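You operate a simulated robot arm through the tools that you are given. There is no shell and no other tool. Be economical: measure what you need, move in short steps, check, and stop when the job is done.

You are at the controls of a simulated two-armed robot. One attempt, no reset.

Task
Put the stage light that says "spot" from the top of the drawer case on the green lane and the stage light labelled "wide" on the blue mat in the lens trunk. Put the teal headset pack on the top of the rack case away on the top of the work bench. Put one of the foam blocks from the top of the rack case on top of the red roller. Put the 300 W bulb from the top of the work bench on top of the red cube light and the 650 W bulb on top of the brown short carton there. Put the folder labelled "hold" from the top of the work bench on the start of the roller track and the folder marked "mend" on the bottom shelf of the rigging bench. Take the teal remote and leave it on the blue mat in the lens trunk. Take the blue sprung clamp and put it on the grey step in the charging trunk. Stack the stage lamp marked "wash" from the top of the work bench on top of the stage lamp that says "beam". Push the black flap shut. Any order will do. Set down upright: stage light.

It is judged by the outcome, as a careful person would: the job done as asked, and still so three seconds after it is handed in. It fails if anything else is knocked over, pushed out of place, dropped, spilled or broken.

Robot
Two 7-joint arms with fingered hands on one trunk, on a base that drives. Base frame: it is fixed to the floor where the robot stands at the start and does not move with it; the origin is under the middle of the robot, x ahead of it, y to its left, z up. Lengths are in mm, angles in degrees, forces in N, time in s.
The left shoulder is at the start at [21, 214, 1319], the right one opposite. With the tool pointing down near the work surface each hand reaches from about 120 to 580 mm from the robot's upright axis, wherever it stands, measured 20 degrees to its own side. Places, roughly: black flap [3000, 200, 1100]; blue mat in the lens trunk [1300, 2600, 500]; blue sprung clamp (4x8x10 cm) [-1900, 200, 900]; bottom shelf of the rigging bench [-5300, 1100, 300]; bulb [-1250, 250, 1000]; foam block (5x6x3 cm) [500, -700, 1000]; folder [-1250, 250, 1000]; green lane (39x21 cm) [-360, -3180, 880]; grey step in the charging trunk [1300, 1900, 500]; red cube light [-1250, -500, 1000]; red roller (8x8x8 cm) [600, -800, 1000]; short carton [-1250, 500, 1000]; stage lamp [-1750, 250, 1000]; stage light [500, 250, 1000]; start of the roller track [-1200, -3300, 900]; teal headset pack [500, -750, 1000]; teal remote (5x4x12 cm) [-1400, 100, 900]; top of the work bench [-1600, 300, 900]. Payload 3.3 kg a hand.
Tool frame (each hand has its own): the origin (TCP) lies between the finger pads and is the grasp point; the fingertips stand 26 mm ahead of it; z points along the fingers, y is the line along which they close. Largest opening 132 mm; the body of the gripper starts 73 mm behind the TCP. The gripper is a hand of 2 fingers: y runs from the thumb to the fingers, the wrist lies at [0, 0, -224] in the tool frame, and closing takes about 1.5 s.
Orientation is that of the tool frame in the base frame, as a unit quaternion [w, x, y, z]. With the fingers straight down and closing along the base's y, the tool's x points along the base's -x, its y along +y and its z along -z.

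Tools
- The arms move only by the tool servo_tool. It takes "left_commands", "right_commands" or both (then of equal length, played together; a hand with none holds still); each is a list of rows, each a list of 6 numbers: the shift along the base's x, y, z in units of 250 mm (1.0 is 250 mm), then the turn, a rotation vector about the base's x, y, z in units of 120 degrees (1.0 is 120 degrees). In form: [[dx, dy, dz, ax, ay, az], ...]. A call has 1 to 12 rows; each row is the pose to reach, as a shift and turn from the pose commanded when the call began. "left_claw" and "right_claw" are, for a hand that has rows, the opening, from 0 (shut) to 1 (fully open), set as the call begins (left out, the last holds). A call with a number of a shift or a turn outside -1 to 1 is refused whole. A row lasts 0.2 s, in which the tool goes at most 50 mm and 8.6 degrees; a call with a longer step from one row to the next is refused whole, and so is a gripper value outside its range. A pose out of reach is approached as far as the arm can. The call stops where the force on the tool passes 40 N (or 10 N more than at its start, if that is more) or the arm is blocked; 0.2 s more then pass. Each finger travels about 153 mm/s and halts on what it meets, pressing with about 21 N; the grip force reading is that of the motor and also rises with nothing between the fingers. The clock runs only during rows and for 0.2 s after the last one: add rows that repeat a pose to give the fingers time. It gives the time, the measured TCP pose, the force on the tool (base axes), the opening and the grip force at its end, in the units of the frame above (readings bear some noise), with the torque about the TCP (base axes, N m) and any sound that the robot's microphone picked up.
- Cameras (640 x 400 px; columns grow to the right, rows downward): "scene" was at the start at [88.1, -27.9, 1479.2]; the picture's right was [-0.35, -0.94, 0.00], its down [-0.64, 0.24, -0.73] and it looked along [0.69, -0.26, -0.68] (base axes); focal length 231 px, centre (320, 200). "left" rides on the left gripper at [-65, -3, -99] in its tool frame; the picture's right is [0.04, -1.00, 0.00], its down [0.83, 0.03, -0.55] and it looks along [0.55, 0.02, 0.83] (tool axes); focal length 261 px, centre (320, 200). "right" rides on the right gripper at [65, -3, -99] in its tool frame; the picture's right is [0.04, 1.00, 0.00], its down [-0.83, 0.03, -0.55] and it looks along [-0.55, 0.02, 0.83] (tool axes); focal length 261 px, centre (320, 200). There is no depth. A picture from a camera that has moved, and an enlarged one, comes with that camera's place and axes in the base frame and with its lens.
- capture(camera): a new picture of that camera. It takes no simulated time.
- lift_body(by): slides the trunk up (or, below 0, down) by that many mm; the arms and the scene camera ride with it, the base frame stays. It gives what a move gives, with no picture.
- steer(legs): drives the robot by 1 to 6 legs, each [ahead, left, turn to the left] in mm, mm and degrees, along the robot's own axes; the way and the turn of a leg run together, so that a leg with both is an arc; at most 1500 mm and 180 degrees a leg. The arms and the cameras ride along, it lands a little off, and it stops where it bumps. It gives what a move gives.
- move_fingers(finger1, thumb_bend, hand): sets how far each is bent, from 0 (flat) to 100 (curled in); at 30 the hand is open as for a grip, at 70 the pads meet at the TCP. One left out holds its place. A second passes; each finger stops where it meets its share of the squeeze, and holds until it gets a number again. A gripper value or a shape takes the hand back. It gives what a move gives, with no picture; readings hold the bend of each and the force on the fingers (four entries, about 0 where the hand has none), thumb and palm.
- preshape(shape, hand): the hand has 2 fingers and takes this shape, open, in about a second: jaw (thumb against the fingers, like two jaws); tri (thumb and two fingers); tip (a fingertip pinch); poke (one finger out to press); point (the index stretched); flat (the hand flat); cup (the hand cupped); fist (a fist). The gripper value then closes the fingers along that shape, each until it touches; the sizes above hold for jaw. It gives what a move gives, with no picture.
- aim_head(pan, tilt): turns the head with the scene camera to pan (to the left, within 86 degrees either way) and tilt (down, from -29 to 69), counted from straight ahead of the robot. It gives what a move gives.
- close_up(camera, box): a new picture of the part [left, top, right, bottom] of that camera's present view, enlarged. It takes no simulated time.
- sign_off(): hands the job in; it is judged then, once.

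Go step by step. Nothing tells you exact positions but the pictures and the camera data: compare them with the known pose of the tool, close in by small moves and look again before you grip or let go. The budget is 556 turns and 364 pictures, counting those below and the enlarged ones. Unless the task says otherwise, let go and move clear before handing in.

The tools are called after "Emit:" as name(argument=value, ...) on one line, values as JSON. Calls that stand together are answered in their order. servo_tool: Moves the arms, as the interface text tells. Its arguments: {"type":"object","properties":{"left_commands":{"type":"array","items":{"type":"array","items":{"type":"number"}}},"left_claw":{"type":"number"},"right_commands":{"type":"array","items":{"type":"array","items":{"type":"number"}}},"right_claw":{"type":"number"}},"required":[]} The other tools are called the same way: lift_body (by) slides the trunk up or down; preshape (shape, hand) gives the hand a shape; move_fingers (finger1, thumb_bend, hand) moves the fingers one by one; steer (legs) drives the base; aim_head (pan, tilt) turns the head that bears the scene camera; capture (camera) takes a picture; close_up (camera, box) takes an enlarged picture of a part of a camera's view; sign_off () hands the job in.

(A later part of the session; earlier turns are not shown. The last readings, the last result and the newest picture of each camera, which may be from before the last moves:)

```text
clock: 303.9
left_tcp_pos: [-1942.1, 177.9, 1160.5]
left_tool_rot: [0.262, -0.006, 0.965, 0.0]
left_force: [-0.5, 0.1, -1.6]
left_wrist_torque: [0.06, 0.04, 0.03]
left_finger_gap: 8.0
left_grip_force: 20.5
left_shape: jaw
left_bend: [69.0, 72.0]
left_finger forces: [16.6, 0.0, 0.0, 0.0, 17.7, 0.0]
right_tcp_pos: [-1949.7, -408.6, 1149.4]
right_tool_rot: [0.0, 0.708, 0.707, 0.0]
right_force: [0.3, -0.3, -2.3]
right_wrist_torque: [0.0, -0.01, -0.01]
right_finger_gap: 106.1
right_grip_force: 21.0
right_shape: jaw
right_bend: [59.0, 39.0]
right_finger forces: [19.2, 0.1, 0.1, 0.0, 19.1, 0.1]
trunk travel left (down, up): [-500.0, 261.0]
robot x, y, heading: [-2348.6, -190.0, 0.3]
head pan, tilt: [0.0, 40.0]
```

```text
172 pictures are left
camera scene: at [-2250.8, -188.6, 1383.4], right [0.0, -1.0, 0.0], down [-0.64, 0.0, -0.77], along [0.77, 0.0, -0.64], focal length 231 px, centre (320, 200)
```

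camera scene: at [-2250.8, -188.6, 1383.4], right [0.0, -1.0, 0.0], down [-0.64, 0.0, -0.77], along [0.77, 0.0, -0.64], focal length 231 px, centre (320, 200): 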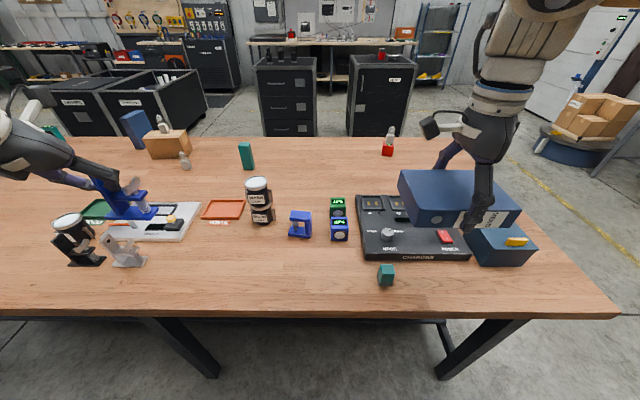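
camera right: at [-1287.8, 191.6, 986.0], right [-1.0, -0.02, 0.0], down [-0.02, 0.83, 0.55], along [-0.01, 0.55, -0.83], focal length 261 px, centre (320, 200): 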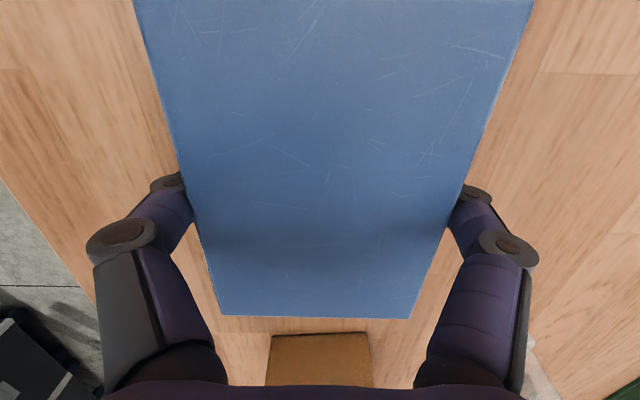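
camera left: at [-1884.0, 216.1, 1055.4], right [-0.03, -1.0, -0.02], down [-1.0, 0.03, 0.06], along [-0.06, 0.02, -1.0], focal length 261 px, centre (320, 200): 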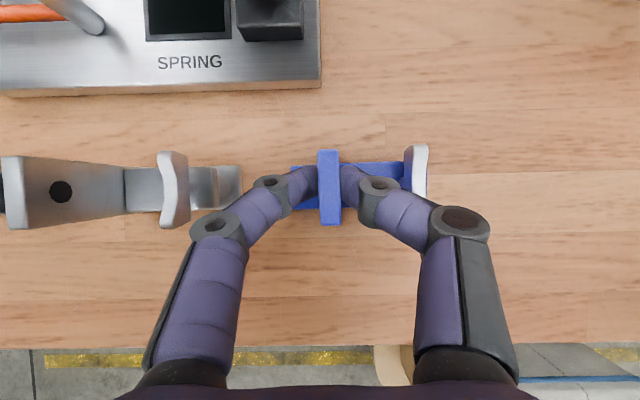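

Clamp held. Back off, strafe north behind the bench, then look toward the rigging bench.

Emit:
steer(legs=[[-200, 0, 0], [0, 1250, 0], [0, 0, 180]])

Emit:
aim_head(pan=0, tilt=15)

Emit:
capture(camera="scene")

```text
clock: 318.7
left_tcp_pos: [-2966.0, 683.6, 1160.0]
left_tool_rot: [0.002, 0.965, 0.013, -0.261]
left_force: [0.6, 0.1, -2.7]
left_wrist_torque: [-0.04, 0.04, 0.0]
left_finger_gap: 7.8
left_grip_force: 21.0
left_shape: jaw
left_bend: [69.0, 72.0]
left_finger forces: [16.6, 0.1, 0.1, 0.1, 16.8, 0.1]
right_tcp_pos: [-2969.9, 1271.1, 1148.7]
right_tool_rot: [0.0, 0.712, -0.702, 0.0]
right_force: [0.1, -0.1, -2.4]
right_wrist_torque: [0.01, -0.02, 0.0]
right_finger_gap: 106.5
right_grip_force: 21.2
right_shape: jaw
right_bend: [59.0, 39.0]
right_finger forces: [18.6, 0.1, 0.0, 0.1, 18.8, 0.0]
trunk travel left (down, up): [-500.0, 261.0]
robot x, y, heading: [-2563.7, 1057.9, -178.7]
head pan, tilt: [0.0, 40.0]
```

```text
clock: 319.6
left_tcp_pos: [-2967.1, 682.9, 1160.9]
left_tool_rot: [0.001, 0.965, 0.012, -0.262]
left_force: [-0.4, 0.1, -1.7]
left_wrist_torque: [-0.05, -0.01, 0.01]
left_finger_gap: 7.7
left_grip_force: 21.1
left_shape: jaw
left_bend: [69.0, 72.0]
left_finger forces: [16.6, 0.0, 0.0, 0.1, 16.8, 0.1]
right_tcp_pos: [-2969.1, 1269.8, 1148.5]
right_tool_rot: [0.0, 0.713, -0.701, 0.0]
right_force: [1.1, -0.4, -2.7]
right_wrist_torque: [0.01, 0.0, 0.03]
right_finger_gap: 106.0
right_grip_force: 21.1
right_shape: jaw
right_bend: [59.0, 39.0]
right_finger forces: [18.7, 0.1, 0.0, 0.0, 18.7, 0.0]
trunk travel left (down, up): [-500.0, 261.0]
robot x, y, heading: [-2564.0, 1056.3, -178.7]
head pan, tilt: [0.0, 15.0]
```

```text
171 pictures are left
camera scene: at [-2674.7, 1058.2, 1422.9], right [-0.02, 1.0, 0.0], down [0.26, 0.01, -0.97], along [-0.97, -0.02, -0.26], focal length 231 px, centre (320, 200)
```

scene: 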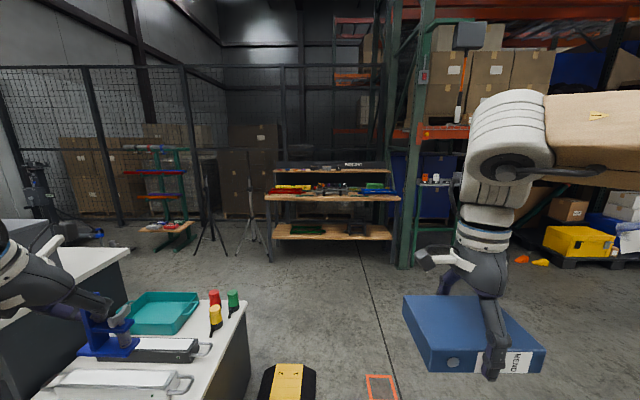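

The rigging bench is straight ahead (bottom shelf z≈300, front edge x≈-5150). Avoid the floor unit at y≈850 by driving along y≈1260.

Emit:
steer(legs=[[0, -230, -1.3], [1500, 0, 0], [300, 0, 0]])

Emit:
aim_head(pan=0, tilt=35)

Emit:
capture(camera="scene")

```text
clock: 330.0
left_tcp_pos: [-4762.3, 912.4, 1160.1]
left_tool_rot: [0.0, 0.965, 0.006, -0.262]
left_force: [0.0, 0.0, -2.7]
left_wrist_torque: [-0.03, -0.03, -0.01]
left_finger_gap: 7.9
left_grip_force: 21.0
left_shape: jaw
left_bend: [69.0, 72.0]
left_finger forces: [16.6, 0.0, 0.0, 0.1, 16.8, 0.0]
right_tcp_pos: [-4756.4, 1499.7, 1147.7]
right_tool_rot: [0.0, 0.708, -0.706, 0.0]
right_force: [0.3, -1.0, -1.5]
right_wrist_torque: [-0.02, -0.01, 0.02]
right_finger_gap: 106.0
right_grip_force: 21.3
right_shape: jaw
right_bend: [59.0, 39.0]
right_finger forces: [18.8, 0.0, 0.1, 0.0, 18.8, 0.1]
trunk travel left (down, up): [-500.0, 261.0]
robot x, y, heading: [-4352.5, 1284.7, -179.7]
head pan, tilt: [0.0, 15.0]
```

```text
clock: 330.8
left_tcp_pos: [-4760.7, 913.0, 1160.6]
left_tool_rot: [0.001, 0.965, 0.006, -0.262]
left_force: [-0.5, -0.9, -1.2]
left_wrist_torque: [-0.02, -0.05, 0.01]
left_finger_gap: 7.8
left_grip_force: 20.8
left_shape: jaw
left_bend: [69.0, 72.0]
left_finger forces: [16.6, 0.0, 0.0, 0.0, 16.7, 0.1]
right_tcp_pos: [-4756.9, 1499.6, 1148.7]
right_tool_rot: [0.0, 0.708, -0.706, 0.0]
right_force: [0.2, -0.5, -2.7]
right_wrist_torque: [0.02, 0.01, -0.01]
right_finger_gap: 106.3
right_grip_force: 20.9
right_shape: jaw
right_bend: [59.0, 39.0]
right_finger forces: [18.7, 0.1, 0.0, 0.1, 18.7, 0.1]
trunk travel left (down, up): [-500.0, 261.0]
robot x, y, heading: [-4351.2, 1282.5, -179.4]
head pan, tilt: [0.0, 35.0]
```

```text
170 pictures are left
camera scene: at [-4459.1, 1283.7, 1391.0], right [-0.01, 1.0, 0.0], down [0.57, 0.01, -0.82], along [-0.82, -0.01, -0.57], focal length 231 px, centre (320, 200)
```

scene: 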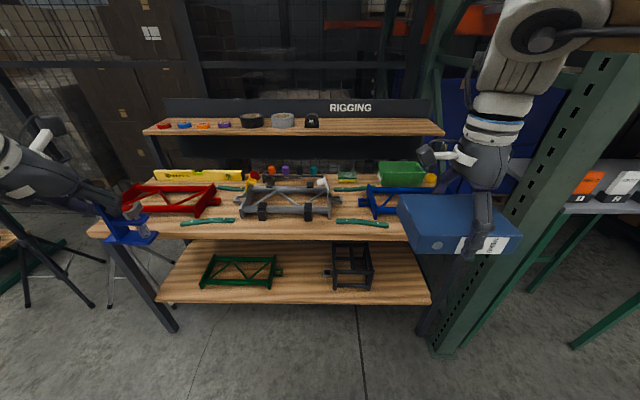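

The bottom shelf has a free gap at y≈1010–1335 between a truss and a crate. I plan to hold MEND upright with the tool horizontal. First restore the right wrist yaw.

Emit:
servo_tool(right_commands=[[0, 0, 0, 0, 0, 0.068], [0, 0, 0, 0, 0, 0.136], [0, 0, 0, 0, 0, 0.204], [0, 0, 0, 0, 0, 0.272], [0, 0, 0, 0, 0, 0.34], [0, 0, 0, 0, 0, 0.408], [0, 0, 0, 0, 0, 0.476], [0, 0, 0, 0, 0, 0.544], [0, 0, 0, 0, 0, 0.612], [0, 0, 0, 0, 0, 0.68], [0, 0, 0, 0, 0, 0.75]])

Emit:
servo_tool(right_commands=[[0, 0, 0, 0, 0.068, 0], [0, 0, 0, 0, 0.136, 0], [0, 0, 0, 0, 0.204, 0], [0, 0, 0, 0, 0.272, 0], [0, 0, -0.02, 0, 0.34, 0], [0, 0, -0.06, 0, 0.408, 0], [0, 0, -0.1, 0, 0.476, 0], [0, 0, -0.14, 0, 0.544, 0], [0, 0, -0.18, 0, 0.612, 0], [0, 0, -0.2, 0, 0.68, 0], [0, 0, -0.2, 0, 0.75, 0]])

Emit:
capture(camera="scene")

Emit:
capture(camera="right")

```text
clock: 333.2
left_tcp_pos: [-4762.0, 912.0, 1161.0]
left_tool_rot: [0.0, 0.965, 0.006, -0.261]
left_force: [0.4, 0.1, -1.1]
left_wrist_torque: [-0.03, -0.02, 0.01]
left_finger_gap: 7.7
left_grip_force: 21.1
left_shape: jaw
left_bend: [69.0, 72.0]
left_finger forces: [16.6, 0.0, 0.0, 0.0, 16.8, 0.0]
right_tcp_pos: [-4755.3, 1499.6, 1148.0]
right_tool_rot: [0.001, 1.0, 0.002, 0.0]
right_force: [1.3, -0.7, -2.7]
right_wrist_torque: [0.0, -0.03, 0.02]
right_finger_gap: 106.3
right_grip_force: 21.4
right_shape: jaw
right_bend: [59.0, 39.0]
right_finger forces: [18.8, 0.0, 0.0, 0.0, 18.7, 0.0]
trunk travel left (down, up): [-500.0, 261.0]
robot x, y, heading: [-4349.6, 1283.3, -179.6]
head pan, tilt: [0.0, 35.0]
```

```text
clock: 335.6
left_tcp_pos: [-4760.0, 911.3, 1160.5]
left_tool_rot: [-0.001, 0.965, 0.007, -0.262]
left_force: [0.1, -0.2, -2.6]
left_wrist_torque: [-0.05, 0.01, 0.0]
left_finger_gap: 7.7
left_grip_force: 20.6
left_shape: jaw
left_bend: [69.0, 72.0]
left_finger forces: [16.6, 0.0, 0.0, 0.0, 16.9, 0.0]
right_tcp_pos: [-4820.0, 1481.8, 1215.5]
right_tool_rot: [-0.018, 0.733, 0.005, -0.68]
right_force: [0.4, -0.7, -2.2]
right_wrist_torque: [-0.05, -0.01, 0.0]
right_finger_gap: 105.7
right_grip_force: 21.3
right_shape: jaw
right_bend: [59.0, 39.0]
right_finger forces: [20.2, 0.0, 0.1, 0.0, 20.1, 0.1]
right hand out of reach, approached as far as the arm can: row 6, 7, 8, 9, 10, 11
trunk travel left (down, up): [-500.0, 261.0]
robot x, y, heading: [-4348.9, 1284.6, -179.3]
head pan, tilt: [0.0, 35.0]
```

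```text
169 pictures are left
camera scene: at [-4457.7, 1282.0, 1391.1], right [-0.01, 1.0, 0.0], down [0.57, 0.01, -0.82], along [-0.82, -0.01, -0.57], focal length 231 px, centre (320, 200)
```

scene: 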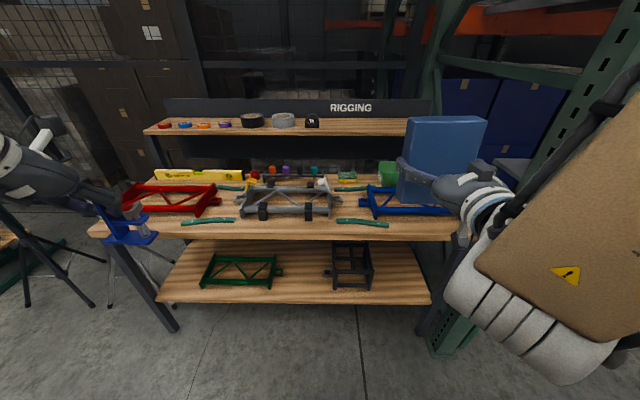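

```text
168 pictures are left
camera right: at [-4715.9, 1484.7, 1156.3], right [-0.01, -1.0, -0.07], down [0.49, -0.07, 0.87], along [-0.87, -0.02, 0.49], focal length 261 px, centre (320, 200)
```

right: 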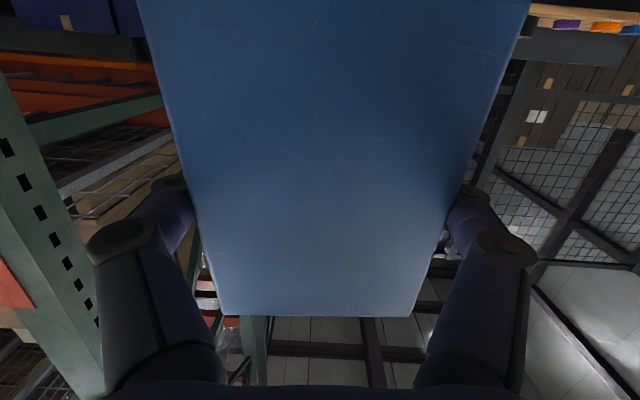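

MEND is now vertical with the hand nearly horizontal. Lower the trunk fully, staying clear of the bench.

Emit:
lift_body(by=-500)

Emit:
servo_tool(left_commands=[[0.06, 0, 0.14, 0, 0, 0], [0.12, 0, 0.3, 0, 0, 0], [0.2, 0, 0.46, 0, 0, 0], [0.28, 0, 0.62, 0, 0, 0], [0.36, 0, 0.78, 0, 0, 0], [0.4, 0, 0.92, 0, 0, 0]])

Emit:
capture(camera="scene")

```text
refused: -500 is not a number from -400 to 400
```

```text
clock: 337.0
left_tcp_pos: [-4764.4, 930.2, 1349.7]
left_tool_rot: [0.001, 0.965, 0.006, -0.261]
left_force: [0.1, -0.3, -1.8]
left_wrist_torque: [-0.03, -0.02, 0.01]
left_finger_gap: 7.3
left_grip_force: 21.2
left_shape: jaw
left_bend: [69.0, 72.0]
left_finger forces: [17.0, 0.0, 0.0, 0.0, 17.2, 0.0]
left hand out of reach, approached as far as the arm can: row 3, 4, 5, 6
right_tcp_pos: [-4820.2, 1481.1, 1216.1]
right_tool_rot: [-0.015, 0.732, 0.007, -0.681]
right_force: [0.3, -0.2, -1.3]
right_wrist_torque: [0.01, -0.04, 0.02]
right_finger_gap: 106.1
right_grip_force: 21.5
right_shape: jaw
right_bend: [59.0, 39.0]
right_finger forces: [20.2, 0.1, 0.0, 0.0, 20.0, 0.0]
trunk travel left (down, up): [-500.0, 261.0]
robot x, y, heading: [-4353.2, 1283.8, -179.4]
head pan, tilt: [0.0, 35.0]
```

```text
167 pictures are left
camera scene: at [-4459.6, 1284.4, 1390.9], right [-0.01, 1.0, 0.0], down [0.57, 0.0, -0.82], along [-0.82, -0.01, -0.57], focal length 231 px, centre (320, 200)
```

scene: 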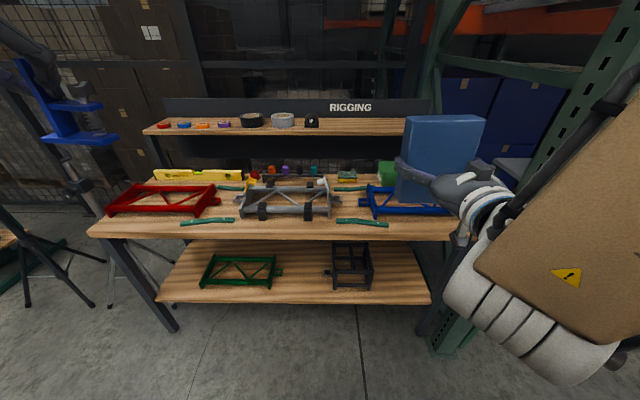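

Emit:
lift_body(by=-400)

Emit:
lift_body(by=-100)

Emit:
capture(camera="scene")

```text
clock: 340.8
left_tcp_pos: [-4843.7, 927.0, 831.0]
left_tool_rot: [0.0, 0.992, 0.007, -0.127]
left_force: [-0.2, -0.4, -1.8]
left_wrist_torque: [-0.03, 0.02, 0.0]
left_finger_gap: 7.5
left_grip_force: 21.2
left_shape: jaw
left_bend: [69.0, 72.0]
left_finger forces: [16.9, 0.0, 0.0, 0.1, 17.1, 0.1]
right_tcp_pos: [-4859.6, 1480.1, 688.5]
right_tool_rot: [-0.016, 0.82, 0.01, -0.572]
right_force: [-0.4, 0.5, -1.9]
right_wrist_torque: [0.02, -0.05, -0.03]
right_finger_gap: 106.2
right_grip_force: 20.8
right_shape: jaw
right_bend: [59.0, 39.0]
right_finger forces: [20.1, 0.0, 0.0, 0.0, 20.2, 0.0]
trunk travel left (down, up): [-100.0, 661.0]
robot x, y, heading: [-4353.2, 1286.0, -179.6]
head pan, tilt: [0.0, 35.0]
```

```text
clock: 342.2
left_tcp_pos: [-4870.0, 926.8, 671.1]
left_tool_rot: [-0.001, 0.998, 0.006, -0.057]
left_force: [0.4, -0.4, -0.9]
left_wrist_torque: [-0.05, 0.0, -0.01]
left_finger_gap: 7.5
left_grip_force: 21.3
left_shape: jaw
left_bend: [69.0, 72.0]
left_finger forces: [16.9, 0.0, 0.0, 0.1, 17.1, 0.0]
right_tcp_pos: [-4866.0, 1479.9, 529.8]
right_tool_rot: [-0.016, 0.857, 0.011, -0.516]
right_force: [-0.3, 0.7, -1.9]
right_wrist_torque: [-0.03, -0.01, 0.01]
right_finger_gap: 106.2
right_grip_force: 21.4
right_shape: jaw
right_bend: [59.0, 39.0]
right_finger forces: [20.2, 0.0, 0.0, 0.0, 20.1, 0.0]
trunk travel left (down, up): [0.0, 761.0]
robot x, y, heading: [-4350.5, 1284.2, -179.3]
head pan, tilt: [0.0, 35.0]
```

```text
166 pictures are left
camera scene: at [-4586.5, 1282.7, 876.8], right [-0.01, 1.0, 0.0], down [0.57, 0.01, -0.82], along [-0.82, -0.01, -0.57], focal length 231 px, centre (320, 200)
```

scene: 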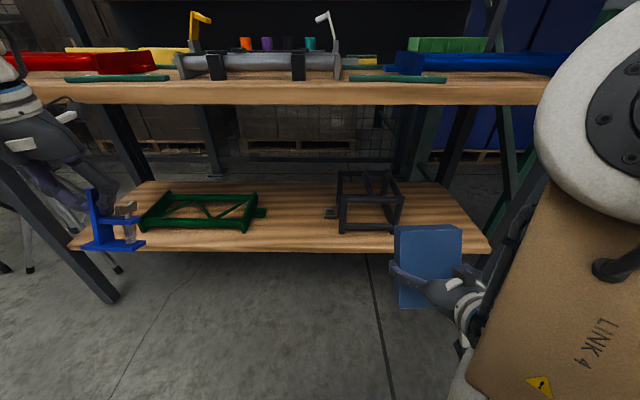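

The trunk bent forward while lowering, changing pitch to 62°. I retract the left hand, and level the right tool while lowering it to z≈400.

Emit:
servo_tool(right_commands=[[0.02, 0, -0.06, 0, 0.058, 0], [0.04, 0, -0.14, 0, 0.116, 0], [0.04, 0, -0.24, 0, 0.174, 0], [0.04, 0, -0.34, 0, 0.233, 0], [0.04, 0, -0.44, 0, 0.233, 0]], left_commands=[[0.1, 0.02, 0.04, 0, 0, 0], [0.24, 0.04, 0.08, 0, 0, 0], [0.4, 0.06, 0.1, 0, 0, 0], [0.56, 0.06, 0.1, 0, 0, 0], [0.7, 0.06, 0.1, 0, 0, 0]])

Emit:
capture(camera="scene")

```text
clock: 343.4
left_tcp_pos: [-4699.9, 1006.1, 624.2]
left_tool_rot: [-0.001, 0.998, 0.007, -0.057]
left_force: [0.5, 0.4, -3.1]
left_wrist_torque: [-0.04, 0.02, -0.03]
left_finger_gap: 7.5
left_grip_force: 20.9
left_shape: jaw
left_bend: [69.0, 72.0]
left_finger forces: [16.9, 0.0, 0.0, 0.0, 17.1, 0.0]
left hand out of reach, approached as far as the arm can: row 1, 2, 3, 4, 5
right_tcp_pos: [-4913.2, 1458.2, 653.1]
right_tool_rot: [0.0, 0.761, 0.007, -0.648]
right_force: [0.3, 0.8, -2.2]
right_wrist_torque: [0.01, -0.01, 0.01]
right_finger_gap: 106.1
right_grip_force: 21.1
right_shape: jaw
right_bend: [59.0, 39.0]
right_finger forces: [20.2, 0.0, 0.1, 0.0, 20.2, 0.1]
right hand out of reach, approached as far as the arm can: row 1, 2, 3, 4, 5
trunk travel left (down, up): [0.0, 761.0]
robot x, y, heading: [-4349.0, 1285.3, -179.5]
head pan, tilt: [0.0, 35.0]
```

```text
165 pictures are left
camera scene: at [-4586.7, 1282.8, 876.7], right [-0.01, 1.0, 0.0], down [0.57, 0.0, -0.82], along [-0.82, -0.01, -0.57], focal length 231 px, centre (320, 200)
```

scene: 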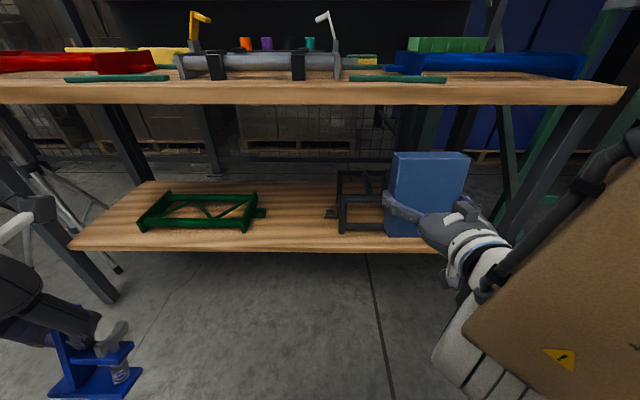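

Emit:
servo_tool(right_commands=[[-0.1, 0, -0.06, 0, 0.01, 0], [-0.2, 0, -0.16, 0, 0.02, 0], [-0.3, 0, -0.28, 0, 0.03, 0], [-0.36, 0, -0.42, 0, 0.04, 0], [-0.4, 0, -0.58, 0, 0.05, 0], [-0.42, 0, -0.74, 0, 0.06, 0], [-0.42, 0, -0.9, 0, 0.07, 0], [-0.42, 0, -0.98, 0, 0.077, 0]])

Emit:
capture(camera="scene")

```text
clock: 345.2
left_tcp_pos: [-4699.2, 1006.8, 622.9]
left_tool_rot: [0.0, 0.998, 0.007, -0.056]
left_force: [0.1, -0.3, -1.8]
left_wrist_torque: [-0.04, 0.03, -0.01]
left_finger_gap: 7.3
left_grip_force: 21.1
left_shape: jaw
left_bend: [69.0, 72.0]
left_finger forces: [16.9, 0.0, 0.1, 0.1, 17.0, 0.1]
right_tcp_pos: [-5000.9, 1452.4, 436.5]
right_tool_rot: [0.005, -0.706, -0.007, 0.708]
right_force: [-0.1, -0.6, -2.4]
right_wrist_torque: [0.0, -0.04, -0.02]
right_finger_gap: 105.7
right_grip_force: 21.3
right_shape: jaw
right_bend: [59.0, 39.0]
right_finger forces: [19.1, 0.0, 0.1, 0.0, 19.1, 0.0]
right hand out of reach, approached as far as the arm can: row 1, 2, 3, 6, 7, 8
trunk travel left (down, up): [0.0, 761.0]
robot x, y, heading: [-4353.3, 1283.0, -179.2]
head pan, tilt: [0.0, 35.0]
```

```text
164 pictures are left
camera scene: at [-4586.7, 1282.6, 876.6], right [-0.01, 1.0, 0.0], down [0.57, 0.01, -0.82], along [-0.82, -0.01, -0.57], focal length 231 px, centre (320, 200)
```

scene: 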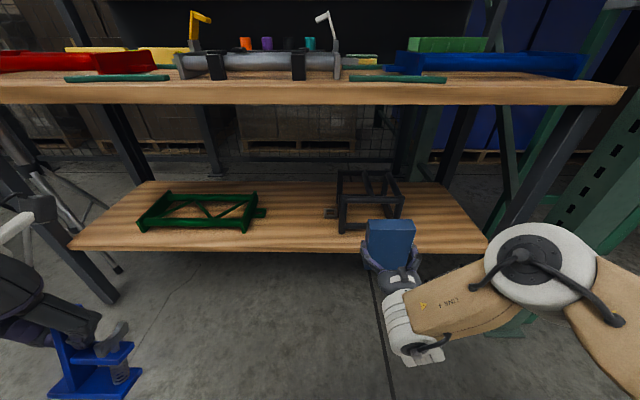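

The tool is exactly horizontal with MEND upright, bottom ≈361 (shelf ≈295). Strafe so it faces the gap and test reaching lower.

Emit:
steer(legs=[[0, 272, -0.6]])

Emit:
servo_tool(right_commands=[[-0.08, 0, -0.06, 0, 0, 0], [-0.16, 0, -0.12, 0, 0, 0], [-0.2, 0, -0.18, 0, 0, 0]])

Emit:
capture(camera="scene")

```text
clock: 347.1
left_tcp_pos: [-4702.4, 736.2, 623.1]
left_tool_rot: [0.0, 0.998, 0.002, -0.057]
left_force: [0.0, -0.2, -2.6]
left_wrist_torque: [-0.06, 0.03, 0.02]
left_finger_gap: 7.4
left_grip_force: 21.4
left_shape: jaw
left_bend: [69.0, 72.0]
left_finger forces: [16.9, 0.0, 0.1, 0.0, 17.1, 0.0]
right_tcp_pos: [-4998.1, 1184.8, 438.1]
right_tool_rot: [0.008, -0.707, -0.003, 0.708]
right_force: [0.8, -0.4, -3.0]
right_wrist_torque: [0.0, -0.03, -0.02]
right_finger_gap: 106.0
right_grip_force: 21.5
right_shape: jaw
right_bend: [59.0, 39.0]
right_finger forces: [19.2, 0.0, 0.0, 0.1, 19.1, 0.1]
trunk travel left (down, up): [0.0, 761.0]
robot x, y, heading: [-4351.8, 1010.2, 179.9]
head pan, tilt: [0.0, 35.0]
```

```text
clock: 347.9
left_tcp_pos: [-4702.1, 736.6, 623.1]
left_tool_rot: [-0.001, 0.998, 0.002, -0.056]
left_force: [-0.1, 0.5, -1.9]
left_wrist_torque: [-0.05, 0.01, 0.01]
left_finger_gap: 7.5
left_grip_force: 20.9
left_shape: jaw
left_bend: [69.0, 72.0]
left_finger forces: [16.9, 0.1, 0.0, 0.0, 17.1, 0.1]
right_tcp_pos: [-4999.5, 1189.2, 436.6]
right_tool_rot: [0.008, -0.707, -0.003, 0.707]
right_force: [0.9, -0.2, -1.2]
right_wrist_torque: [-0.02, -0.02, 0.0]
right_finger_gap: 105.6
right_grip_force: 21.1
right_shape: jaw
right_bend: [59.0, 39.0]
right_finger forces: [19.1, 0.1, 0.1, 0.1, 19.1, 0.0]
right hand out of reach, approached as far as the arm can: row 1, 2, 3
trunk travel left (down, up): [0.0, 761.0]
robot x, y, heading: [-4352.3, 1009.8, 179.7]
head pan, tilt: [0.0, 35.0]
```

```text
163 pictures are left
camera scene: at [-4585.8, 1011.8, 876.6], right [0.0, 1.0, 0.0], down [0.57, 0.0, -0.82], along [-0.82, 0.0, -0.57], focal length 231 px, centre (320, 200)
```

scene: 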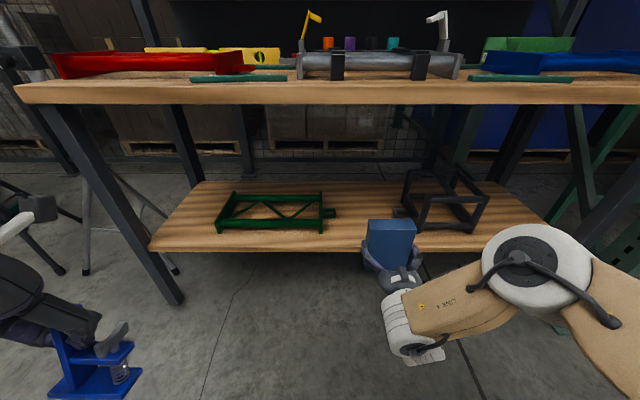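

At 90° pitch I can't get lower. Instead place MEND flat with a vertical tool. Back up and pitch the tool back down.

Emit:
steer(legs=[[-220, 0, 0]])

Emit:
servo_tool(right_commands=[[0.02, 0, 0.02, 0, -0.068, 0], [0.04, 0, 0.04, 0, -0.136, 0], [0.08, 0, 0.06, 0, -0.204, 0], [0.12, 0, 0.08, 0, -0.272, 0], [0.16, 0, 0.1, 0, -0.34, 0], [0.2, 0, 0.1, 0, -0.408, 0], [0.24, 0, 0.1, 0, -0.476, 0], [0.28, 0, 0.1, 0, -0.544, 0], [0.32, 0, 0.1, 0, -0.612, 0], [0.36, 0, 0.1, 0, -0.68, 0], [0.4, 0, 0.1, 0, -0.75, 0]])

Emit:
capture(camera="scene")

```text
clock: 349.6
left_tcp_pos: [-4481.3, 736.8, 623.7]
left_tool_rot: [-0.001, 0.998, 0.002, -0.057]
left_force: [0.2, 0.1, -1.8]
left_wrist_torque: [-0.04, 0.01, -0.01]
left_finger_gap: 7.4
left_grip_force: 21.6
left_shape: jaw
left_bend: [69.0, 72.0]
left_finger forces: [16.9, 0.1, 0.0, 0.0, 17.1, 0.0]
right_tcp_pos: [-4780.4, 1187.4, 436.3]
right_tool_rot: [0.009, -0.707, -0.002, 0.708]
right_force: [-0.1, 0.0, -2.7]
right_wrist_torque: [-0.01, -0.03, -0.04]
right_finger_gap: 105.8
right_grip_force: 20.8
right_shape: jaw
right_bend: [59.0, 39.0]
right_finger forces: [19.1, 0.0, 0.1, 0.0, 19.0, 0.0]
trunk travel left (down, up): [0.0, 761.0]
robot x, y, heading: [-4133.4, 1010.8, 179.9]
head pan, tilt: [0.0, 35.0]
```

```text
clock: 352.0
left_tcp_pos: [-4481.8, 735.7, 624.5]
left_tool_rot: [-0.001, 0.998, 0.002, -0.056]
left_force: [-0.9, -0.3, -2.8]
left_wrist_torque: [-0.03, 0.0, -0.01]
left_finger_gap: 7.5
left_grip_force: 21.1
left_shape: jaw
left_bend: [69.0, 72.0]
left_finger forces: [16.9, 0.0, 0.0, 0.0, 17.1, 0.1]
right_tcp_pos: [-4681.6, 1189.1, 461.4]
right_tool_rot: [-0.003, 1.0, 0.007, 0.0]
right_force: [-0.5, -0.1, -2.6]
right_wrist_torque: [0.03, -0.01, 0.0]
right_finger_gap: 105.8
right_grip_force: 20.9
right_shape: jaw
right_bend: [59.0, 39.0]
right_finger forces: [19.2, 0.1, 0.0, 0.1, 19.2, 0.1]
trunk travel left (down, up): [0.0, 761.0]
robot x, y, heading: [-4136.2, 1009.6, 180.0]
head pan, tilt: [0.0, 35.0]
```

```text
162 pictures are left
camera scene: at [-4366.1, 1011.6, 876.6], right [0.0, 1.0, 0.0], down [0.57, 0.0, -0.82], along [-0.82, 0.0, -0.57], focal length 231 px, centre (320, 200)
```

scene: 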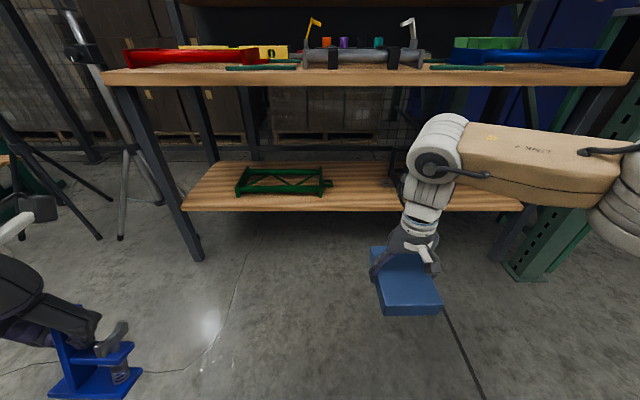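

Emit:
servo_tool(right_commands=[[-0.08, -0.01, -0.08, 0, 0, 0], [-0.16, -0.02, -0.16, 0, 0, 0], [-0.24, -0.03, -0.24, 0, 0, 0], [-0.3, -0.036, -0.3, 0, 0, 0]])

Emit:
capture(camera="scene")

Emit:
capture(camera="right")

```text
clock: 353.0
left_tcp_pos: [-4482.0, 737.0, 623.6]
left_tool_rot: [0.0, 0.998, 0.002, -0.056]
left_force: [0.1, 0.3, -2.5]
left_wrist_torque: [-0.04, 0.01, -0.03]
left_finger_gap: 7.4
left_grip_force: 21.1
left_shape: jaw
left_bend: [69.0, 72.0]
left_finger forces: [16.9, 0.0, 0.0, 0.0, 17.1, 0.0]
right_tcp_pos: [-4747.9, 1179.2, 393.8]
right_tool_rot: [-0.004, 1.0, 0.008, -0.001]
right_force: [0.0, 0.5, -2.6]
right_wrist_torque: [-0.03, -0.01, 0.01]
right_finger_gap: 106.0
right_grip_force: 21.0
right_shape: jaw
right_bend: [59.0, 39.0]
right_finger forces: [19.1, 0.0, 0.0, 0.0, 19.3, 0.0]
right hand out of reach, approached as far as the arm can: row 4
trunk travel left (down, up): [0.0, 761.0]
robot x, y, heading: [-4133.1, 1010.0, 179.8]
head pan, tilt: [0.0, 35.0]
```

```text
161 pictures are left
camera scene: at [-4366.1, 1011.5, 876.6], right [0.0, 1.0, 0.0], down [0.57, 0.0, -0.82], along [-0.82, 0.0, -0.57], focal length 231 px, centre (320, 200)
```

scene: 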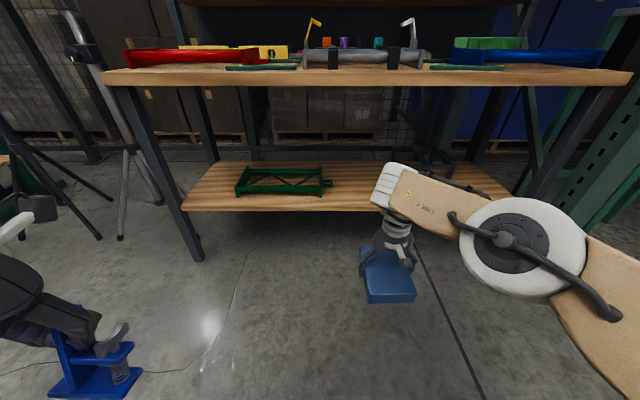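

```text
160 pictures are left
camera right: at [-4681.6, 1182.4, 492.0], right [0.06, -1.0, -0.01], down [-0.83, -0.05, 0.55], along [-0.55, -0.03, -0.83], focal length 261 px, centre (320, 200)
```

right: 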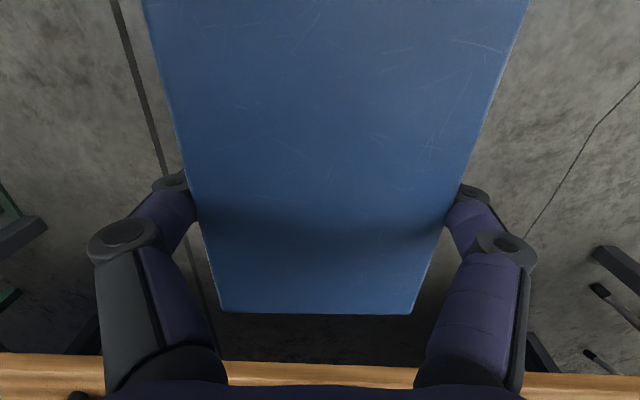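

Emit:
servo_tool(right_commands=[[0.06, 0, -0.1, 0, 0, 0], [0.12, 0, -0.2, 0, 0, 0], [0.14, 0, -0.26, 0, 0, 0]])

```text
clock: 353.8
left_tcp_pos: [-4482.8, 736.2, 623.4]
left_tool_rot: [-0.001, 0.998, 0.002, -0.057]
left_force: [-0.2, -0.5, -2.3]
left_wrist_torque: [-0.06, 0.05, -0.05]
left_finger_gap: 7.2
left_grip_force: 20.9
left_shape: jaw
left_bend: [69.0, 72.0]
left_finger forces: [16.8, 0.1, 0.1, 0.0, 17.2, 0.0]
right_tcp_pos: [-4713.0, 1179.3, 328.1]
right_tool_rot: [-0.005, 1.0, 0.007, -0.001]
right_force: [0.9, 0.4, -2.3]
right_wrist_torque: [0.01, 0.04, -0.01]
right_finger_gap: 105.8
right_grip_force: 20.9
right_shape: jaw
right_bend: [59.0, 39.0]
right_finger forces: [19.3, 0.0, 0.0, 0.0, 19.2, 0.1]
trunk travel left (down, up): [0.0, 761.0]
robot x, y, heading: [-4133.2, 1006.3, 179.9]
head pan, tilt: [0.0, 35.0]
```

Emit:
servo_tool(right_commands=[[0, 0, 0.06, 0, 0, 0], [0, 0, 0.1, 0, 0, 0]])

Emit:
steer(legs=[[330, 0, 0]])

Emit:
capture(camera="scene")

Emit:
capture(camera="right")

```text
clock: 354.4
left_tcp_pos: [-4481.9, 735.6, 623.3]
left_tool_rot: [-0.001, 0.998, 0.003, -0.056]
left_force: [0.2, -0.4, -2.7]
left_wrist_torque: [-0.03, -0.03, -0.02]
left_finger_gap: 7.4
left_grip_force: 21.4
left_shape: jaw
left_bend: [69.0, 72.0]
left_finger forces: [16.8, 0.0, 0.1, 0.0, 16.9, 0.1]
right_tcp_pos: [-4712.9, 1178.8, 353.7]
right_tool_rot: [-0.005, 1.0, 0.008, 0.0]
right_force: [-0.2, 0.2, -1.9]
right_wrist_torque: [-0.03, 0.02, 0.0]
right_finger_gap: 105.7
right_grip_force: 20.8
right_shape: jaw
right_bend: [59.0, 39.0]
right_finger forces: [19.2, 0.0, 0.0, 0.1, 19.2, 0.1]
trunk travel left (down, up): [0.0, 761.0]
robot x, y, heading: [-4132.2, 1007.9, 179.8]
head pan, tilt: [0.0, 35.0]
```

```text
clock: 356.6
left_tcp_pos: [-4814.1, 737.7, 623.5]
left_tool_rot: [-0.001, 0.998, 0.0, -0.057]
left_force: [0.3, -0.1, -1.7]
left_wrist_torque: [-0.01, -0.02, -0.02]
left_finger_gap: 7.5
left_grip_force: 21.2
left_shape: jaw
left_bend: [69.0, 72.0]
left_finger forces: [16.9, 0.1, 0.0, 0.0, 17.1, 0.0]
right_tcp_pos: [-5042.4, 1180.5, 355.1]
right_tool_rot: [-0.005, 1.0, 0.008, 0.002]
right_force: [29.5, -4.2, 3.5]
right_wrist_torque: [0.03, -0.46, 0.14]
right_finger_gap: 105.9
right_grip_force: 21.2
right_shape: jaw
right_bend: [59.0, 39.0]
right_finger forces: [22.5, 0.1, 0.0, 0.0, 18.8, 0.1]
trunk travel left (down, up): [0.0, 761.0]
robot x, y, heading: [-4461.5, 1009.9, 179.8]
head pan, tilt: [0.0, 35.0]
```

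```text
159 pictures are left
camera scene: at [-4697.2, 1012.3, 876.9], right [0.0, 1.0, 0.0], down [0.57, 0.0, -0.82], along [-0.82, 0.0, -0.57], focal length 231 px, centre (320, 200)
```

scene: 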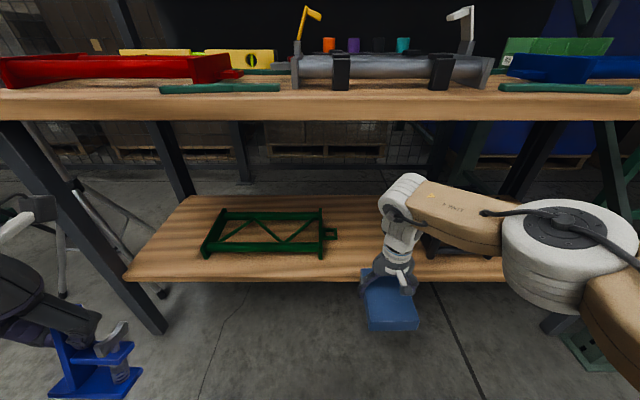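

```text
158 pictures are left
camera right: at [-4977.7, 1183.6, 452.4], right [0.06, -1.0, -0.01], down [-0.83, -0.05, 0.55], along [-0.55, -0.02, -0.84], focal length 261 px, centre (320, 200)
```

right: 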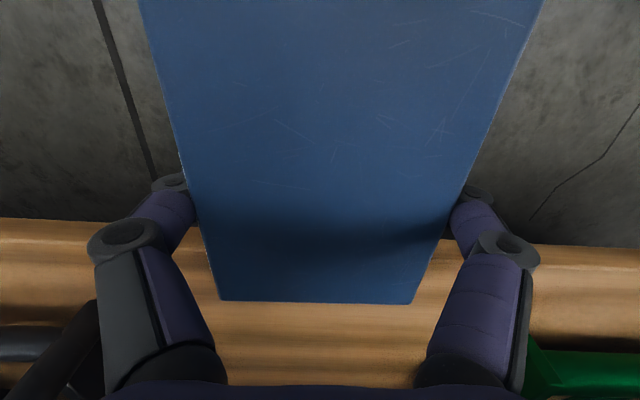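

Contact with the shelf edge (29 N). Back off at once.

Emit:
steer(legs=[[-80, 0, 0]])

Emit:
servo_tool(right_commands=[[0.02, 0, 0.08, 0, 0, 0], [0.02, 0, 0.16, 0, 0, 0], [0.02, 0, 0.2, 0, 0, 0]])

Emit:
capture(camera="scene")

Emit:
close_up(camera="scene", box=[300, 180, 500, 330])

```text
clock: 357.6
left_tcp_pos: [-4734.5, 737.1, 623.9]
left_tool_rot: [-0.001, 0.998, 0.001, -0.057]
left_force: [0.3, -0.6, -3.0]
left_wrist_torque: [0.0, 0.02, -0.01]
left_finger_gap: 7.4
left_grip_force: 20.7
left_shape: jaw
left_bend: [69.0, 72.0]
left_finger forces: [16.9, 0.0, 0.1, 0.1, 17.1, 0.0]
right_tcp_pos: [-4964.7, 1179.9, 352.4]
right_tool_rot: [-0.005, 1.0, 0.009, 0.002]
right_force: [-0.2, 0.7, -2.5]
right_wrist_torque: [-0.01, -0.02, -0.02]
right_finger_gap: 106.0
right_grip_force: 21.0
right_shape: jaw
right_bend: [59.0, 40.0]
right_finger forces: [21.3, 0.0, 0.0, 0.1, 21.3, 0.1]
trunk travel left (down, up): [0.0, 761.0]
robot x, y, heading: [-4384.8, 1007.3, 179.7]
head pan, tilt: [0.0, 35.0]
```

```text
clock: 358.4
left_tcp_pos: [-4734.7, 736.6, 623.5]
left_tool_rot: [-0.001, 0.998, 0.0, -0.057]
left_force: [0.6, -0.2, -3.2]
left_wrist_torque: [-0.03, 0.04, -0.01]
left_finger_gap: 7.3
left_grip_force: 21.6
left_shape: jaw
left_bend: [69.0, 72.0]
left_finger forces: [16.9, 0.0, 0.1, 0.0, 17.0, 0.0]
right_tcp_pos: [-4957.6, 1180.4, 403.8]
right_tool_rot: [-0.004, 1.0, 0.008, 0.002]
right_force: [-0.8, -0.7, -3.1]
right_wrist_torque: [-0.03, 0.01, 0.0]
right_finger_gap: 105.8
right_grip_force: 20.8
right_shape: jaw
right_bend: [59.0, 40.0]
right_finger forces: [21.3, 0.0, 0.0, 0.1, 21.1, 0.0]
trunk travel left (down, up): [0.0, 761.0]
robot x, y, heading: [-4385.2, 1011.1, 179.8]
head pan, tilt: [0.0, 35.0]
```

```text
157 pictures are left
camera scene: at [-4618.2, 1012.2, 876.6], right [0.0, 1.0, 0.0], down [0.57, 0.0, -0.82], along [-0.82, 0.0, -0.57], focal length 231 px, centre (320, 200)
```

scene: 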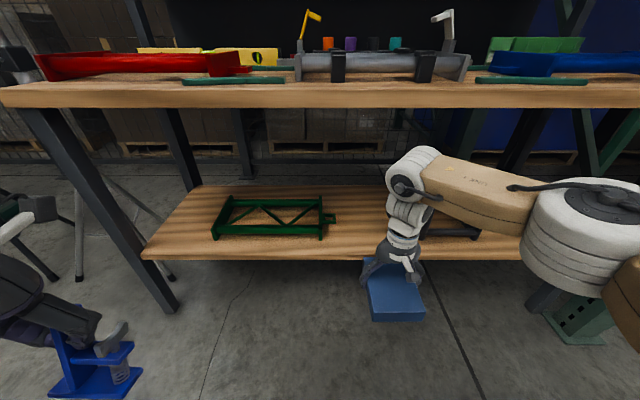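

```text
2.67 times, centred on (400, 255) of scene
camera zoom: at [-4618.2, 1012.2, 876.6], right [0.0, 1.0, 0.0], down [0.57, 0.0, -0.82], along [-0.82, 0.0, -0.57], focal length 617 px, centre (107, 53)
```

zoom: 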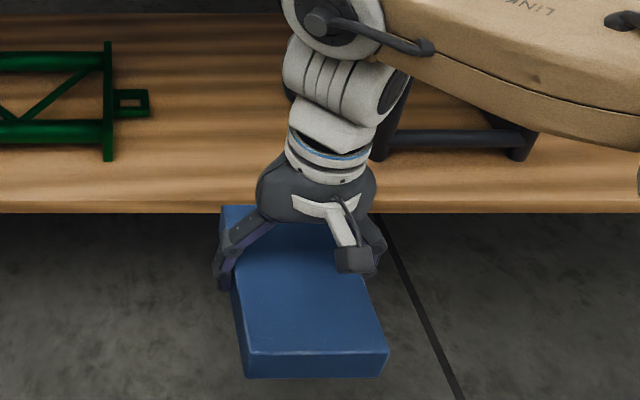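

Flat placement would jam the elbow under the upper shelf. Better: stand MEND with the tool pitched ~80°. Back up and retrace the reverse of the clean rotation path.

Emit:
steer(legs=[[-100, 0, 0]])

Emit:
servo_tool(right_commands=[[0.05, 0, 0.12, 0, 0, 0], [0.1, 0, 0.23, 0, 0, 0], [0.06, 0, 0.23, 0, 0.068, 0], [0.02, 0, 0.23, 0, 0.136, 0], [-0.02, 0, 0.23, 0, 0.204, 0], [-0.06, 0, 0.23, 0, 0.272, 0], [-0.1, 0, 0.23, 0, 0.34, 0], [-0.14, 0, 0.23, 0, 0.408, 0], [-0.18, 0, 0.21, 0, 0.476, 0], [-0.22, 0, 0.19, 0, 0.544, 0], [-0.26, 0, 0.17, 0, 0.612, 0], [-0.28, 0, 0.15, 0, 0.667, 0]])

Emit:
capture(camera="scene")

```text
clock: 359.6
left_tcp_pos: [-4634.1, 737.0, 622.8]
left_tool_rot: [-0.001, 0.998, 0.001, -0.057]
left_force: [0.0, -0.3, -1.7]
left_wrist_torque: [-0.02, 0.02, -0.02]
left_finger_gap: 7.3
left_grip_force: 20.9
left_shape: jaw
left_bend: [69.0, 72.0]
left_finger forces: [16.9, 0.1, 0.0, 0.0, 17.1, 0.0]
right_tcp_pos: [-4857.8, 1178.9, 403.4]
right_tool_rot: [-0.004, 1.0, 0.009, 0.002]
right_force: [-0.1, 0.0, -1.6]
right_wrist_torque: [0.01, 0.0, -0.01]
right_finger_gap: 106.0
right_grip_force: 21.3
right_shape: jaw
right_bend: [59.0, 40.0]
right_finger forces: [21.3, 0.1, 0.0, 0.0, 21.3, 0.1]
trunk travel left (down, up): [0.0, 761.0]
robot x, y, heading: [-4281.3, 1011.2, 179.9]
head pan, tilt: [0.0, 35.0]
```

```text
clock: 362.2
left_tcp_pos: [-4632.9, 737.7, 622.8]
left_tool_rot: [-0.001, 0.998, 0.0, -0.057]
left_force: [0.7, -0.2, -1.8]
left_wrist_torque: [-0.05, 0.0, 0.01]
left_finger_gap: 7.5
left_grip_force: 21.1
left_shape: jaw
left_bend: [69.0, 72.0]
left_finger forces: [16.9, 0.0, 0.1, 0.0, 17.1, 0.0]
right_tcp_pos: [-4927.8, 1180.4, 441.7]
right_tool_rot: [-0.008, 0.767, 0.003, -0.642]
right_force: [0.6, -0.4, -1.8]
right_wrist_torque: [0.02, 0.01, -0.02]
right_finger_gap: 105.8
right_grip_force: 21.1
right_shape: jaw
right_bend: [59.0, 40.0]
right_finger forces: [19.2, 0.0, 0.1, 0.0, 19.1, 0.0]
trunk travel left (down, up): [0.0, 761.0]
robot x, y, heading: [-4281.6, 1012.1, 179.9]
head pan, tilt: [0.0, 35.0]
```

```text
155 pictures are left
camera scene: at [-4517.4, 1012.2, 876.6], right [0.0, 1.0, 0.0], down [0.57, 0.0, -0.82], along [-0.82, 0.0, -0.57], focal length 231 px, centre (320, 200)
```

scene: 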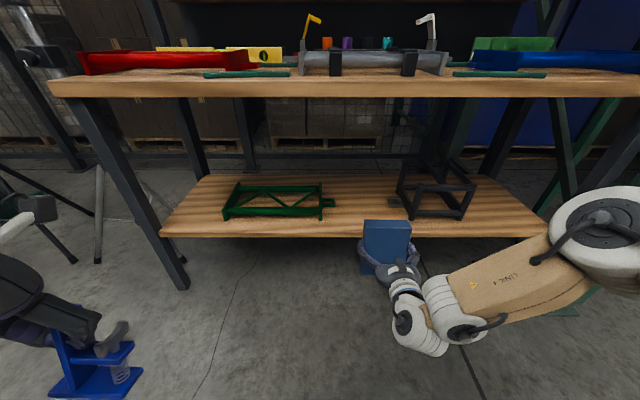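

Emit:
servo_tool(right_commands=[[0.02, 0, -0.06, 0, 0, 0], [0.04, 0, -0.12, 0, 0, 0], [0.06, 0, -0.18, 0, 0, 0], [0.08, 0, -0.24, 0, 0, 0]])

```text
clock: 363.2
left_tcp_pos: [-4633.5, 735.7, 623.3]
left_tool_rot: [-0.001, 0.998, 0.001, -0.057]
left_force: [-0.2, -0.4, -2.1]
left_wrist_torque: [-0.01, 0.03, -0.01]
left_finger_gap: 7.4
left_grip_force: 21.4
left_shape: jaw
left_bend: [69.0, 72.0]
left_finger forces: [16.9, 0.1, 0.0, 0.0, 17.0, 0.0]
right_tcp_pos: [-4907.2, 1178.8, 386.0]
right_tool_rot: [-0.009, 0.767, 0.003, -0.642]
right_force: [-0.3, 0.5, -1.2]
right_wrist_torque: [0.02, 0.0, -0.01]
right_finger_gap: 106.1
right_grip_force: 20.5
right_shape: jaw
right_bend: [59.0, 40.0]
right_finger forces: [19.3, 0.1, 0.0, 0.1, 19.3, 0.0]
right hand out of reach, approached as far as the arm can: row 4
trunk travel left (down, up): [0.0, 761.0]
robot x, y, heading: [-4281.9, 1009.6, 179.8]
head pan, tilt: [0.0, 35.0]
```

Reachable down to z≈386 at 80° pitch. Raise to 440, drive in, then lower onto the shelf.

Emit:
servo_tool(right_commands=[[-0.02, 0, 0.08, 0, 0, 0], [-0.04, 0, 0.16, 0, 0, 0], [-0.05, 0, 0.22, 0, 0, 0]])

Emit:
steer(legs=[[180, 0, 0]])

Emit:
capture(camera="scene")

```text
clock: 364.0
left_tcp_pos: [-4633.7, 736.4, 624.1]
left_tool_rot: [-0.001, 0.998, 0.001, -0.057]
left_force: [-0.3, 1.2, -2.2]
left_wrist_torque: [-0.05, -0.02, 0.01]
left_finger_gap: 7.4
left_grip_force: 21.4
left_shape: jaw
left_bend: [69.0, 72.0]
left_finger forces: [17.0, 0.0, 0.0, 0.0, 16.9, 0.0]
right_tcp_pos: [-4921.0, 1178.5, 442.3]
right_tool_rot: [-0.007, 0.767, 0.005, -0.641]
right_force: [0.0, 0.7, -2.8]
right_wrist_torque: [-0.01, 0.0, -0.01]
right_finger_gap: 105.8
right_grip_force: 21.2
right_shape: jaw
right_bend: [59.0, 40.0]
right_finger forces: [19.1, 0.1, 0.1, 0.0, 19.1, 0.1]
trunk travel left (down, up): [0.0, 761.0]
robot x, y, heading: [-4284.6, 1006.4, 180.1]
head pan, tilt: [0.0, 35.0]
```

```text
clock: 365.5
left_tcp_pos: [-4815.7, 738.1, 622.6]
left_tool_rot: [-0.002, 0.998, 0.0, -0.056]
left_force: [-0.6, -0.6, -1.6]
left_wrist_torque: [-0.04, -0.03, 0.0]
left_finger_gap: 7.4
left_grip_force: 21.0
left_shape: jaw
left_bend: [69.0, 72.0]
left_finger forces: [16.9, 0.0, 0.0, 0.0, 17.0, 0.1]
right_tcp_pos: [-5100.8, 1180.8, 441.4]
right_tool_rot: [-0.008, 0.767, 0.003, -0.641]
right_force: [-0.1, -0.3, -1.4]
right_wrist_torque: [-0.02, -0.05, -0.03]
right_finger_gap: 105.7
right_grip_force: 21.2
right_shape: jaw
right_bend: [59.0, 40.0]
right_finger forces: [19.2, 0.1, 0.1, 0.0, 19.2, 0.0]
trunk travel left (down, up): [0.0, 761.0]
robot x, y, heading: [-4465.2, 1012.0, 179.6]
head pan, tilt: [0.0, 35.0]
```

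```text
154 pictures are left
camera scene: at [-4698.9, 1013.0, 876.6], right [0.0, 1.0, 0.0], down [0.57, 0.0, -0.82], along [-0.82, 0.0, -0.57], focal length 231 px, centre (320, 200)
```

scene: 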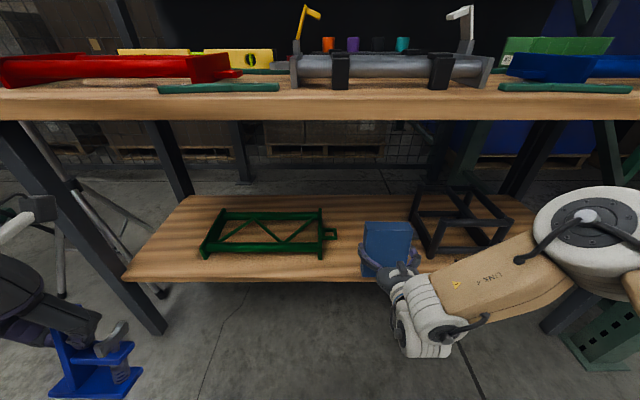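

Emit:
steer(legs=[[88, 0, 0]])

Emit:
capture(camera="scene")

```text
clock: 366.6
left_tcp_pos: [-4903.6, 739.0, 624.5]
left_tool_rot: [-0.001, 0.998, -0.001, -0.057]
left_force: [-0.5, -0.7, -2.3]
left_wrist_torque: [-0.03, 0.04, 0.02]
left_finger_gap: 7.3
left_grip_force: 21.2
left_shape: jaw
left_bend: [69.0, 72.0]
left_finger forces: [16.9, 0.0, 0.0, 0.0, 17.0, 0.1]
right_tcp_pos: [-5189.3, 1181.9, 441.2]
right_tool_rot: [-0.01, 0.768, 0.002, -0.641]
right_force: [0.5, -0.1, -2.2]
right_wrist_torque: [0.02, -0.04, -0.03]
right_finger_gap: 105.7
right_grip_force: 21.0
right_shape: jaw
right_bend: [59.0, 40.0]
right_finger forces: [19.3, 0.1, 0.0, 0.1, 19.2, 0.0]
trunk travel left (down, up): [0.0, 761.0]
robot x, y, heading: [-4552.9, 1008.2, 179.6]
head pan, tilt: [0.0, 35.0]
```

```text
153 pictures are left
camera scene: at [-4786.8, 1013.6, 876.6], right [0.01, 1.0, 0.0], down [0.57, 0.0, -0.82], along [-0.82, 0.0, -0.57], focal length 231 px, centre (320, 200)
```

scene: 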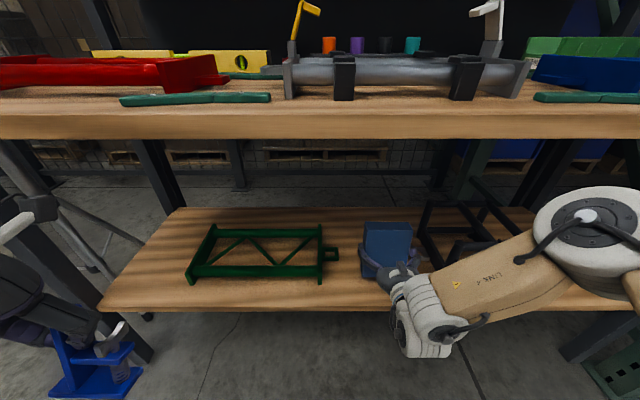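

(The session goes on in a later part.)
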